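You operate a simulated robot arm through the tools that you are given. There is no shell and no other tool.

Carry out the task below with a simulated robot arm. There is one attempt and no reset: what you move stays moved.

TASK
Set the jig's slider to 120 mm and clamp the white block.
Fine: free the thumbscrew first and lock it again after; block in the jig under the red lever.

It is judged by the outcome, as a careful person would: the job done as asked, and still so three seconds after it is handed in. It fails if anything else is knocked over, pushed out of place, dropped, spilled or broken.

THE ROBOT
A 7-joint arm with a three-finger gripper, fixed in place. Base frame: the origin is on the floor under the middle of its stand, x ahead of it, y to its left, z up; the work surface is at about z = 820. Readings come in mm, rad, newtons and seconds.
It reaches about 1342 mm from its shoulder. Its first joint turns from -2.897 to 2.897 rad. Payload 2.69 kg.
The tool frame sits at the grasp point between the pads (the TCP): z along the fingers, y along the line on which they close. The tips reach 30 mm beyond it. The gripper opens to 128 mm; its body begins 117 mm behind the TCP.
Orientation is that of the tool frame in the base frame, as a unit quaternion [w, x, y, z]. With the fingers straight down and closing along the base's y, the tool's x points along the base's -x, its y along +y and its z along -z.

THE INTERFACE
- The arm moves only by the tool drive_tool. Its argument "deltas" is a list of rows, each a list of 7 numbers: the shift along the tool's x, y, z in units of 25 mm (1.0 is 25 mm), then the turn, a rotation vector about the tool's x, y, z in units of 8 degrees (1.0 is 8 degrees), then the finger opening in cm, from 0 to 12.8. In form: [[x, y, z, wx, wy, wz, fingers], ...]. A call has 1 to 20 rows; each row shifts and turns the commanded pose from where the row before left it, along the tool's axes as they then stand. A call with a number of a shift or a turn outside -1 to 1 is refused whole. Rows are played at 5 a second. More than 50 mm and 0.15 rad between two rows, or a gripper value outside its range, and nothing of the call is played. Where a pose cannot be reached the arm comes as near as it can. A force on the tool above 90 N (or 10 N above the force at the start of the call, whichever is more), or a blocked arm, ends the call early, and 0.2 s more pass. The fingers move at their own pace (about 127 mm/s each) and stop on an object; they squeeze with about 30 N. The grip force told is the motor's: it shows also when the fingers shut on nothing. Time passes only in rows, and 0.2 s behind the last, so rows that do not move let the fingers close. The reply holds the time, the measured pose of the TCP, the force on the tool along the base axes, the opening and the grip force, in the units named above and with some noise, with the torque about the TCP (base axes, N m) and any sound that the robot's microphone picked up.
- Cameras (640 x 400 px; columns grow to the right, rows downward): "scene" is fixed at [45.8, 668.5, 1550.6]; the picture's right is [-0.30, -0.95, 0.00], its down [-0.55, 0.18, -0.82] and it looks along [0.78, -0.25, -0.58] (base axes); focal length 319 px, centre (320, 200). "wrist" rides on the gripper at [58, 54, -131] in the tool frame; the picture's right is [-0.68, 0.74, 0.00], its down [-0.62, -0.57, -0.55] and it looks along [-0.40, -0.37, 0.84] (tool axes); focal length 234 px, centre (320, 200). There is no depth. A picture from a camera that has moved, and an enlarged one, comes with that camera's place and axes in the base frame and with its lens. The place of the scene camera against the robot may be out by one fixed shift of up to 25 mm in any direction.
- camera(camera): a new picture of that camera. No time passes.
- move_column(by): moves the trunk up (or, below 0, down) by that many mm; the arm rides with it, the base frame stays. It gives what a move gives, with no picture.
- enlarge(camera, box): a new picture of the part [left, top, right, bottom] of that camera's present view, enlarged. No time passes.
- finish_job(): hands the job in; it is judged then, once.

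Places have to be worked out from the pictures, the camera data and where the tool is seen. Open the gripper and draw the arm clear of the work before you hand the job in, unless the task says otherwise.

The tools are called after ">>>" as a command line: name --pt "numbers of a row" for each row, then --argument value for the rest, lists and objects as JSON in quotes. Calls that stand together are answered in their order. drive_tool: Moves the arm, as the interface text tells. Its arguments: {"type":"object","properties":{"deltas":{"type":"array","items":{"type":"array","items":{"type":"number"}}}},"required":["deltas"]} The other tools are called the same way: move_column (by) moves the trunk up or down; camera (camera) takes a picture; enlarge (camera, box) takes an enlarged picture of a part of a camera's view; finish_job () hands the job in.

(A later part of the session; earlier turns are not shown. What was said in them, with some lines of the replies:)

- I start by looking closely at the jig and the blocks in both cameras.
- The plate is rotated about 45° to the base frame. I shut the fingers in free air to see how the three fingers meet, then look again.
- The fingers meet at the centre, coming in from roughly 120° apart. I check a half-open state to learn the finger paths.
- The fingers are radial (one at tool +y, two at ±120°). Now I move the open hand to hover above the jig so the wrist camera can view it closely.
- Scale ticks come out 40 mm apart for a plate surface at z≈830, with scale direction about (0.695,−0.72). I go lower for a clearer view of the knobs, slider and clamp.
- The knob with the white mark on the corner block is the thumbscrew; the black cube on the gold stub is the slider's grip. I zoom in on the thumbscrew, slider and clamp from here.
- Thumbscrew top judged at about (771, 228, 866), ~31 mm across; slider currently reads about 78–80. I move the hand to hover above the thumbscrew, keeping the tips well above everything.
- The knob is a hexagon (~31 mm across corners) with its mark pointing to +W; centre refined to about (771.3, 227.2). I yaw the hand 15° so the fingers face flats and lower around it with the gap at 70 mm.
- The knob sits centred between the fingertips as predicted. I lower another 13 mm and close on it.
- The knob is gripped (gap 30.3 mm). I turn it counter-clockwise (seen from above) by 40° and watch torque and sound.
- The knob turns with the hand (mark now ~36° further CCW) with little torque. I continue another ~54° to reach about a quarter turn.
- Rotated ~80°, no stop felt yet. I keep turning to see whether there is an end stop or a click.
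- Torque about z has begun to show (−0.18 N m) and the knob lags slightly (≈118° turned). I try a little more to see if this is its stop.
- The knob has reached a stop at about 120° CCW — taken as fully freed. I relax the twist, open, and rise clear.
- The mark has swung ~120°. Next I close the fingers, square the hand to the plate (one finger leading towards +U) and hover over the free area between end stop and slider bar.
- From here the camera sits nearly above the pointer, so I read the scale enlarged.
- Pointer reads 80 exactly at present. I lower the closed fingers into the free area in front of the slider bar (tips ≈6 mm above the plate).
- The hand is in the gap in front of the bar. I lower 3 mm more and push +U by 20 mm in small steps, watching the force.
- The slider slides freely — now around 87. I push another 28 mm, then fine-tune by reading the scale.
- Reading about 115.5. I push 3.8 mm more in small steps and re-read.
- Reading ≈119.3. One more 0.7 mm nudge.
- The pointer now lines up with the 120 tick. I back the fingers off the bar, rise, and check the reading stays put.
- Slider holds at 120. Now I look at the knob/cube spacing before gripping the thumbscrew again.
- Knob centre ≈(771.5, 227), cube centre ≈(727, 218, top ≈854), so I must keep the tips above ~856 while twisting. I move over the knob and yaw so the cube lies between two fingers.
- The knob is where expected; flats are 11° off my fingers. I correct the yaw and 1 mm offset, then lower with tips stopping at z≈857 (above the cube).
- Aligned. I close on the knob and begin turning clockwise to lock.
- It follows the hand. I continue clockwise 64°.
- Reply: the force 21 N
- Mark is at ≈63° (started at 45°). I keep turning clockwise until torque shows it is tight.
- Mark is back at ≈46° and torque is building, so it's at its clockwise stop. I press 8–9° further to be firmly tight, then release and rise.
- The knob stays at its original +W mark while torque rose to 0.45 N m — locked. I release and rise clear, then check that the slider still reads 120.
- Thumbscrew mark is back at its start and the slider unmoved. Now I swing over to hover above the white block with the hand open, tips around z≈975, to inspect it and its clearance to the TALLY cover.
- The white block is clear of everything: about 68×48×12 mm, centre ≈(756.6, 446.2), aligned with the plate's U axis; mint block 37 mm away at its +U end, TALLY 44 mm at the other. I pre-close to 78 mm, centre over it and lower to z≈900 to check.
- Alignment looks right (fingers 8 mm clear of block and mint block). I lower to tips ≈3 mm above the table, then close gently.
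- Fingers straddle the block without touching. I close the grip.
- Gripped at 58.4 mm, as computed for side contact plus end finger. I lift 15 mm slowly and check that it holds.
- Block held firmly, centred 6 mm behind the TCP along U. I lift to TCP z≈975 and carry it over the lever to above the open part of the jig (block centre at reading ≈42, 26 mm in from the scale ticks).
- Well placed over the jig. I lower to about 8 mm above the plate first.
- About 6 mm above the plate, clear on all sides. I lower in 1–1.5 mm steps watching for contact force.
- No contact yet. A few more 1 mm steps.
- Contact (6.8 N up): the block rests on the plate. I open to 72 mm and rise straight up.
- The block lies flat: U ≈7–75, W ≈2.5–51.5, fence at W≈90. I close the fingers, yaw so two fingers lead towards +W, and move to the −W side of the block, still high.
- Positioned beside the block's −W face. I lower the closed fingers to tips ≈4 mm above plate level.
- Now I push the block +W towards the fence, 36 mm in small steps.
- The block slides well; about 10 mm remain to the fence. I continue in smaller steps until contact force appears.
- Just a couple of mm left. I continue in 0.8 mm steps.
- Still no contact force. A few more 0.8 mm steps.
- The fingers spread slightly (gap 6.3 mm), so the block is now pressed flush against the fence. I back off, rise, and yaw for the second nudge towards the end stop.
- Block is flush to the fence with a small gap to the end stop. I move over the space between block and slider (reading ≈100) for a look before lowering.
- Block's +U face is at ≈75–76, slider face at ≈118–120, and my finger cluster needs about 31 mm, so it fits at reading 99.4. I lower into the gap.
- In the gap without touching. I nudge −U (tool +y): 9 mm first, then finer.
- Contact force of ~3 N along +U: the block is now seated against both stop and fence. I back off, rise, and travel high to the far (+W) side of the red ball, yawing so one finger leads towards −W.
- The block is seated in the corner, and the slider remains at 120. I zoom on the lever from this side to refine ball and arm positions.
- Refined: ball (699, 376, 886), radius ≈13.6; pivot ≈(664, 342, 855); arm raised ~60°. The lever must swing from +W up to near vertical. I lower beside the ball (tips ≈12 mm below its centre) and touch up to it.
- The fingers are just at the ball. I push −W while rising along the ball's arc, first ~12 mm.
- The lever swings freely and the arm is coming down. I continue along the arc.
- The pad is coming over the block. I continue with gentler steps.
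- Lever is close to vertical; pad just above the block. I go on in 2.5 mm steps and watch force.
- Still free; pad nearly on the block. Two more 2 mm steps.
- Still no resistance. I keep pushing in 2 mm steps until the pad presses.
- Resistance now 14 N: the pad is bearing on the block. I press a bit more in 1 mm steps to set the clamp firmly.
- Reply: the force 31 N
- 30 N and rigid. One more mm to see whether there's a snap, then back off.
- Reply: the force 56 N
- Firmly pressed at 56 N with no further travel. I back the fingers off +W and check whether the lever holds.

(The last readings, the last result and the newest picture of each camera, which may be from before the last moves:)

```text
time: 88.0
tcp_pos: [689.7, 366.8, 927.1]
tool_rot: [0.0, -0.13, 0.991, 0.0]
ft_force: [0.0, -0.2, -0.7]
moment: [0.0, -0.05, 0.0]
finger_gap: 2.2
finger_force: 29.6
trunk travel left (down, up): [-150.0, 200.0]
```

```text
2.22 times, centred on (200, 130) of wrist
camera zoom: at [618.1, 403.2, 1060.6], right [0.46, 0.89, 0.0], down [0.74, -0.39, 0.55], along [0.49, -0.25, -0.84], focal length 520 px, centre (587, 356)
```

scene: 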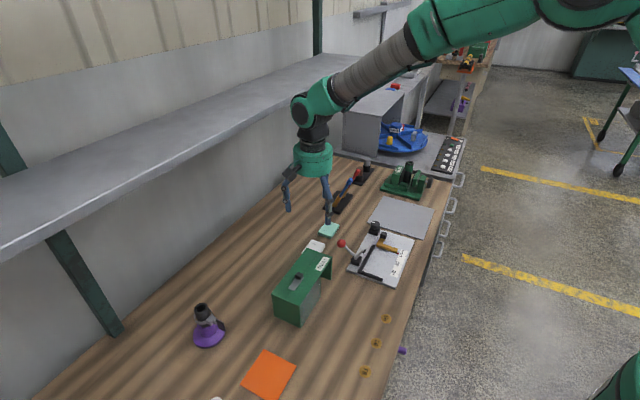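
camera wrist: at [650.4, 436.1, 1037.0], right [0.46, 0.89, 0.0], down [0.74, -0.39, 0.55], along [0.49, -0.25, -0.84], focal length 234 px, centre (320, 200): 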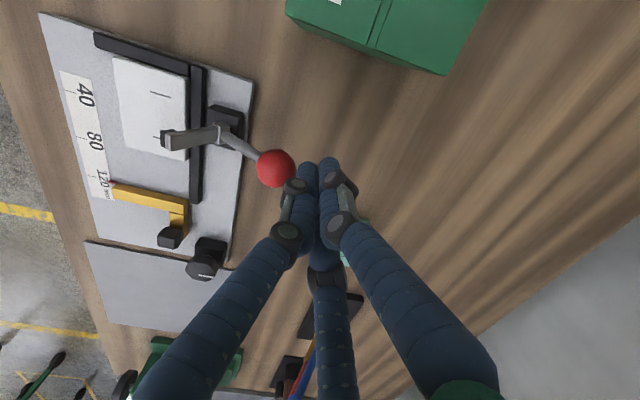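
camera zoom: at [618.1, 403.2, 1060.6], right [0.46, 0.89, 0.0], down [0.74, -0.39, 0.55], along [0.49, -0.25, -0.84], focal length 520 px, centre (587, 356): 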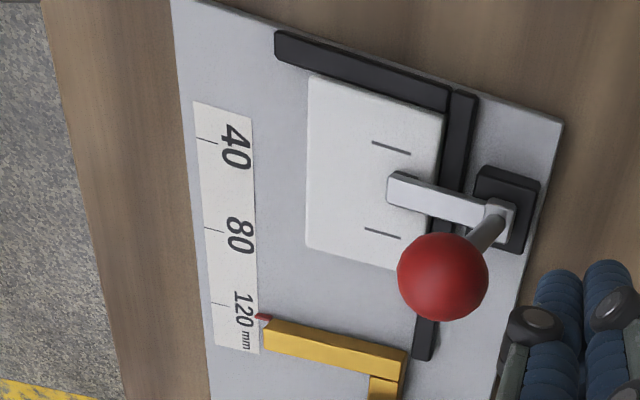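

The lever stays over, pad down on the block. I double-check the scale reading and thumbscrew from here.

>>> enlarge --camera "wrist" --box '[140, 80, 260, 220]'

>>> enlarge --camera "scene" --box '[340, 210, 436, 285]'

```text
2.86 times, centred on (200, 150) of wrist
camera zoom: at [618.1, 403.2, 1060.6], right [0.46, 0.89, 0.0], down [0.74, -0.39, 0.55], along [0.49, -0.25, -0.84], focal length 669 px, centre (663, 343)
```

zoom: 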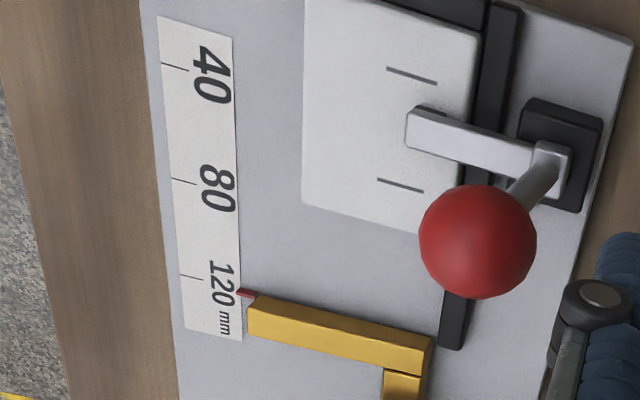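

```text
5.33 times, centred on (388, 248) of scene
camera zoom: at [45.8, 668.5, 1550.6], right [-0.3, -0.95, 0.0], down [-0.55, 0.18, -0.82], along [0.78, -0.25, -0.58], focal length 1700 px, centre (-43, -53)
```

zoom: 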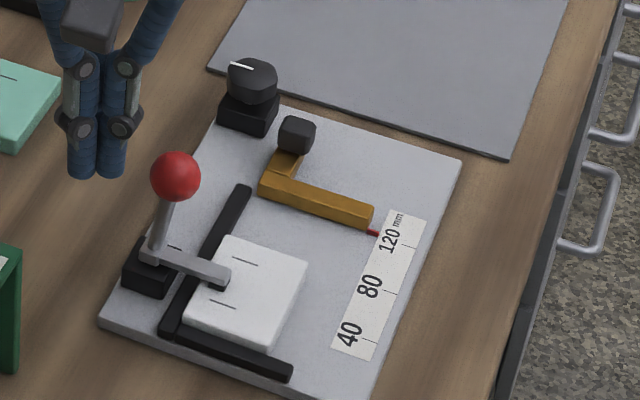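

All looks right. I rise straight up well clear, and rotate the hand so the camera can look straight down on the pointer for a final check.

>>> drive_tool --pt "-0.174 0.1 -0.2 0 0 0 0" --pt "0 0 -0.8 0 0 0 0" --pt "0 0 -0.9 0 0 0 0" --pt "0 0 -0.9 0 0 0 0" --pt "0 0 -0.9 0 0 0 0" --pt "0 0 -0.9 0 0 0 0" --pt "0 0 0 0 0 -0.94 0" --pt "0 0 0 0 0 -0.94 0" --pt "0 0 0 0 0 -0.94 0" --pt "0 0 0 0 0 -0.94 0" --pt "0 0 0 0 0 -0.94 0" --pt "0 0 0 0 0 -0.94 0" --pt "0 0 0 0 0 -0.94 0" --pt "0 0 0 0 0 -0.94 0" --pt "0 0 0 0 0 -0.94 0" --pt "0 0 0 0 0 -0.94 0" --pt "0 0 0 0 0 -0.94 0" --pt "0 0 0 0 0 -0.91 0"

>>> camera --camera "scene"

```text
time: 91.8
tcp_pos: [691.8, 369.7, 1043.7]
tool_rot: [0.0, 0.794, -0.608, 0.0]
ft_force: [-0.2, 0.5, 0.0]
moment: [-0.01, -0.01, 0.01]
finger_gap: 2.2
finger_force: 29.6
trunk travel left (down, up): [-150.0, 200.0]
```

```text
taken
```

scene: 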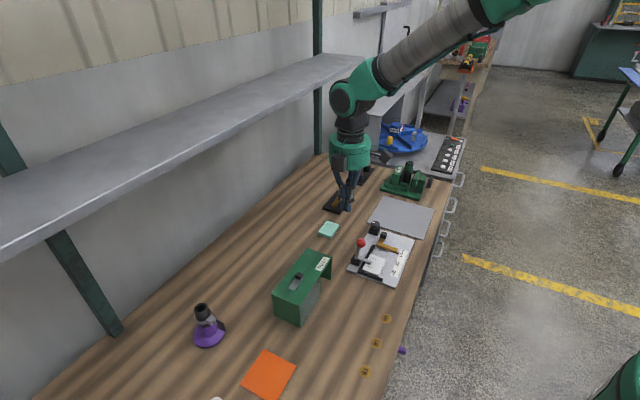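

>>> drive_tool --pt "0.88 0.418 0 0 0 0 0" --pt "0.88 0.418 0 0 0 0 0" --pt "0.88 0.418 0 0 0 0 0" --pt "0.88 0.418 0 0 0 0 0" --pt "0.88 0.418 0 0 0 0 0"

>>> camera --camera "wrist"

>>> enlarge --camera "wrist" --box '[260, 40, 380, 130]'

>>> enlarge --camera "wrist" --box '[220, 60, 420, 210]'

```text
time: 93.0
tcp_pos: [669.4, 251.3, 1044.6]
tool_rot: [0.0, 0.794, -0.608, 0.0]
ft_force: [0.3, 0.3, -0.2]
moment: [-0.01, 0.03, 0.01]
finger_gap: 1.8
finger_force: 30.0
trunk travel left (down, up): [-150.0, 200.0]
```

```text
taken
camera wrist: at [632.7, 180.4, 1176.1], right [-0.89, 0.46, 0.0], down [0.39, 0.74, 0.55], along [0.25, 0.49, -0.84], focal length 234 px, centre (320, 200)
```

wrist: 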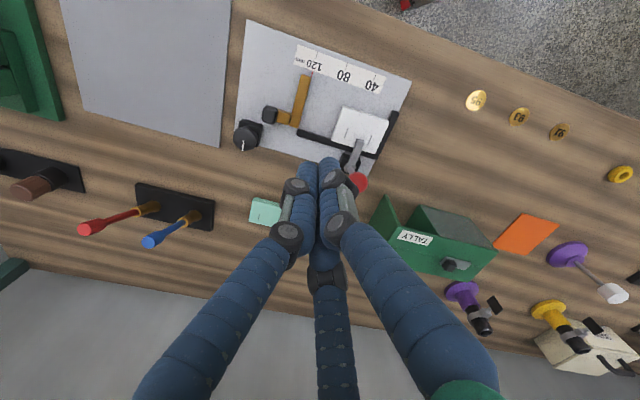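

```text
4.44 times, centred on (320, 85) of wrist
camera zoom: at [632.7, 180.4, 1176.1], right [-0.89, 0.46, 0.0], down [0.39, 0.74, 0.55], along [0.25, 0.49, -0.84], focal length 1041 px, centre (320, 711)
```

zoom: 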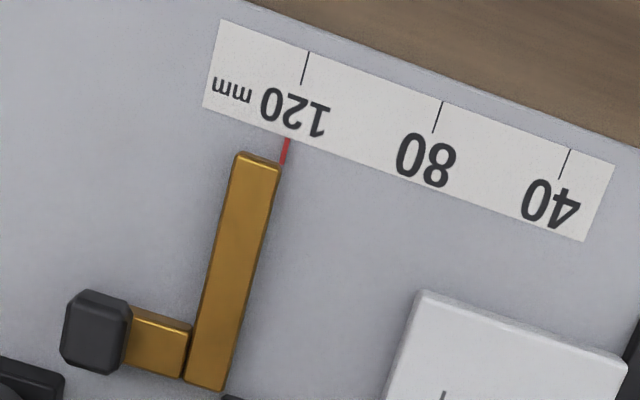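

```text
2.67 times, centred on (320, 135) of wrist
camera zoom: at [632.7, 180.4, 1176.1], right [-0.89, 0.46, 0.0], down [0.39, 0.74, 0.55], along [0.25, 0.49, -0.84], focal length 624 px, centre (320, 373)
```

zoom: 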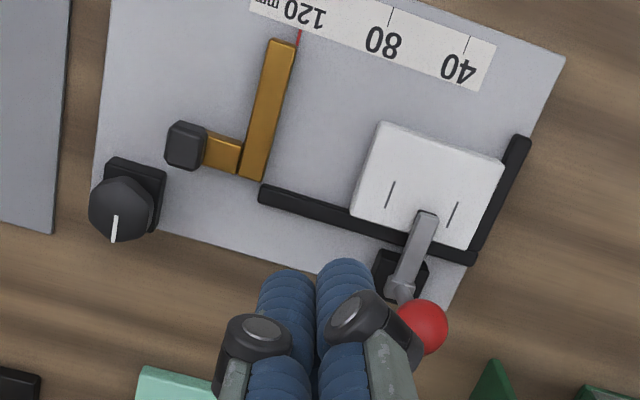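

The pointer sits on the 120 line, thumbscrew mark is at its locked position, block is in the corner under the pad. I now rise, open the gripper, and withdraw to a clear position.

>>> drive_tool --pt "0 0 -0.9 0 0 0 0" --pt "0 0 -0.9 0 0 0 0" --pt "0 0 -0.9 0 0 0 0" --pt "0 0 -0.9 0 0 0 3" --pt "0 0 -0.9 0 0 0 6" --pt "0 0 -0.9 0 0 0 9" --pt "-0.88 0.34 0 0 0 0 12" --pt "-0.88 0.34 0 0 0 0 12" --pt "-0.88 0.34 0 0 0 0 12" --pt "-0.88 0.34 0 0 0 0 12" --pt "-0.88 0.34 0 0 0 0 12" --pt "-0.88 0.34 0 0 0 0 12" --pt "-0.88 0.34 0 0 0 0 12" --pt "-0.88 0.34 0 0 0 0 12" --pt "-0.88 0.34 0 0 0 0 12" --pt "-0.88 0.34 0 0 0 0 12" --pt "-0.88 0.34 0 0 0 0 12"

>>> camera --camera "scene"

>>> enlarge --camera "scene" --box '[330, 210, 426, 285]'

```text
time: 96.6
tcp_pos: [516.2, 459.2, 1176.5]
tool_rot: [0.0, 0.794, -0.608, 0.0]
ft_force: [0.0, -0.4, -0.1]
moment: [0.03, 0.01, 0.02]
finger_gap: 120.2
finger_force: 0.0
trunk travel left (down, up): [-150.0, 200.0]
```

```text
taken
```

scene: 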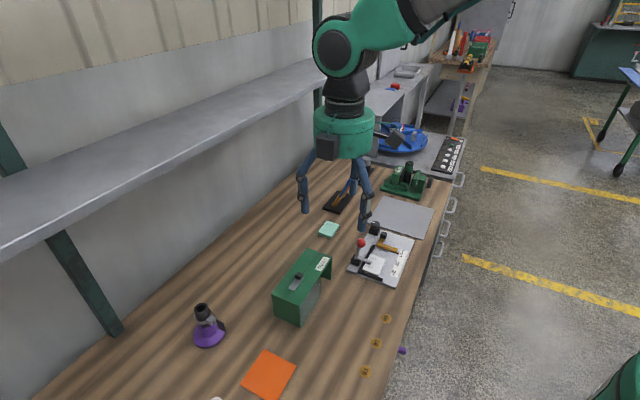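

```text
5.33 times, centred on (378, 248) of scene
camera zoom: at [45.8, 668.5, 1550.6], right [-0.3, -0.95, 0.0], down [-0.55, 0.18, -0.82], along [0.78, -0.25, -0.58], focal length 1700 px, centre (11, -53)
```

zoom: 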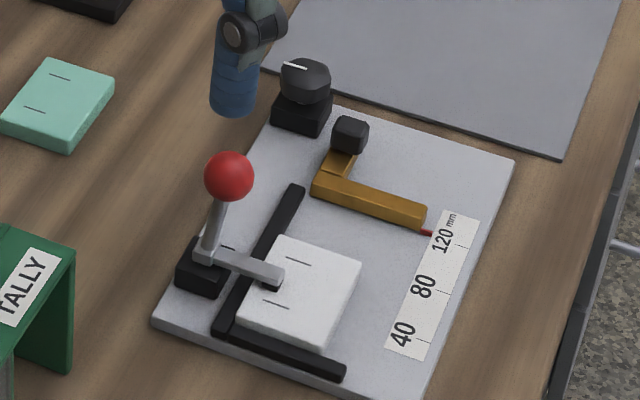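

The lever is still clamped several seconds after I let go. The slider is at 120, the thumbscrew is locked, the other items are undisturbed, and the hand is open and clear. I hand the job in.

>>> finish_job

```text
The job is handed in.
```

The slider is set to 120 mm, the thumbscrew is locked again, and the white block is clamped under the red lever. I've handed the job in; no verdict has come back yet.

- **Slider:** I turned the thumbscrew about 120° counter-clockwise to its stop, which freed the slider. I then pushed the pointer onto the 120 line. The last overhead reading was 120 mm, give or take about 0.5 mm.
- **Thumbscrew:** I turned it clockwise to its stop and tightened it there. Its white mark is back where it started.
- **Block:** It sits flat on the plate, pushed against both the long fence and the end stop, with the clamp pad on top of it.
- **Clamp:** I pressed the lever to about 56 N with no further travel. There was no click or snap. It stayed down for about 9 seconds after I let go, up to my last look.

I saw nothing else moved or knocked over. The gripper is open and the arm is clear of the work.
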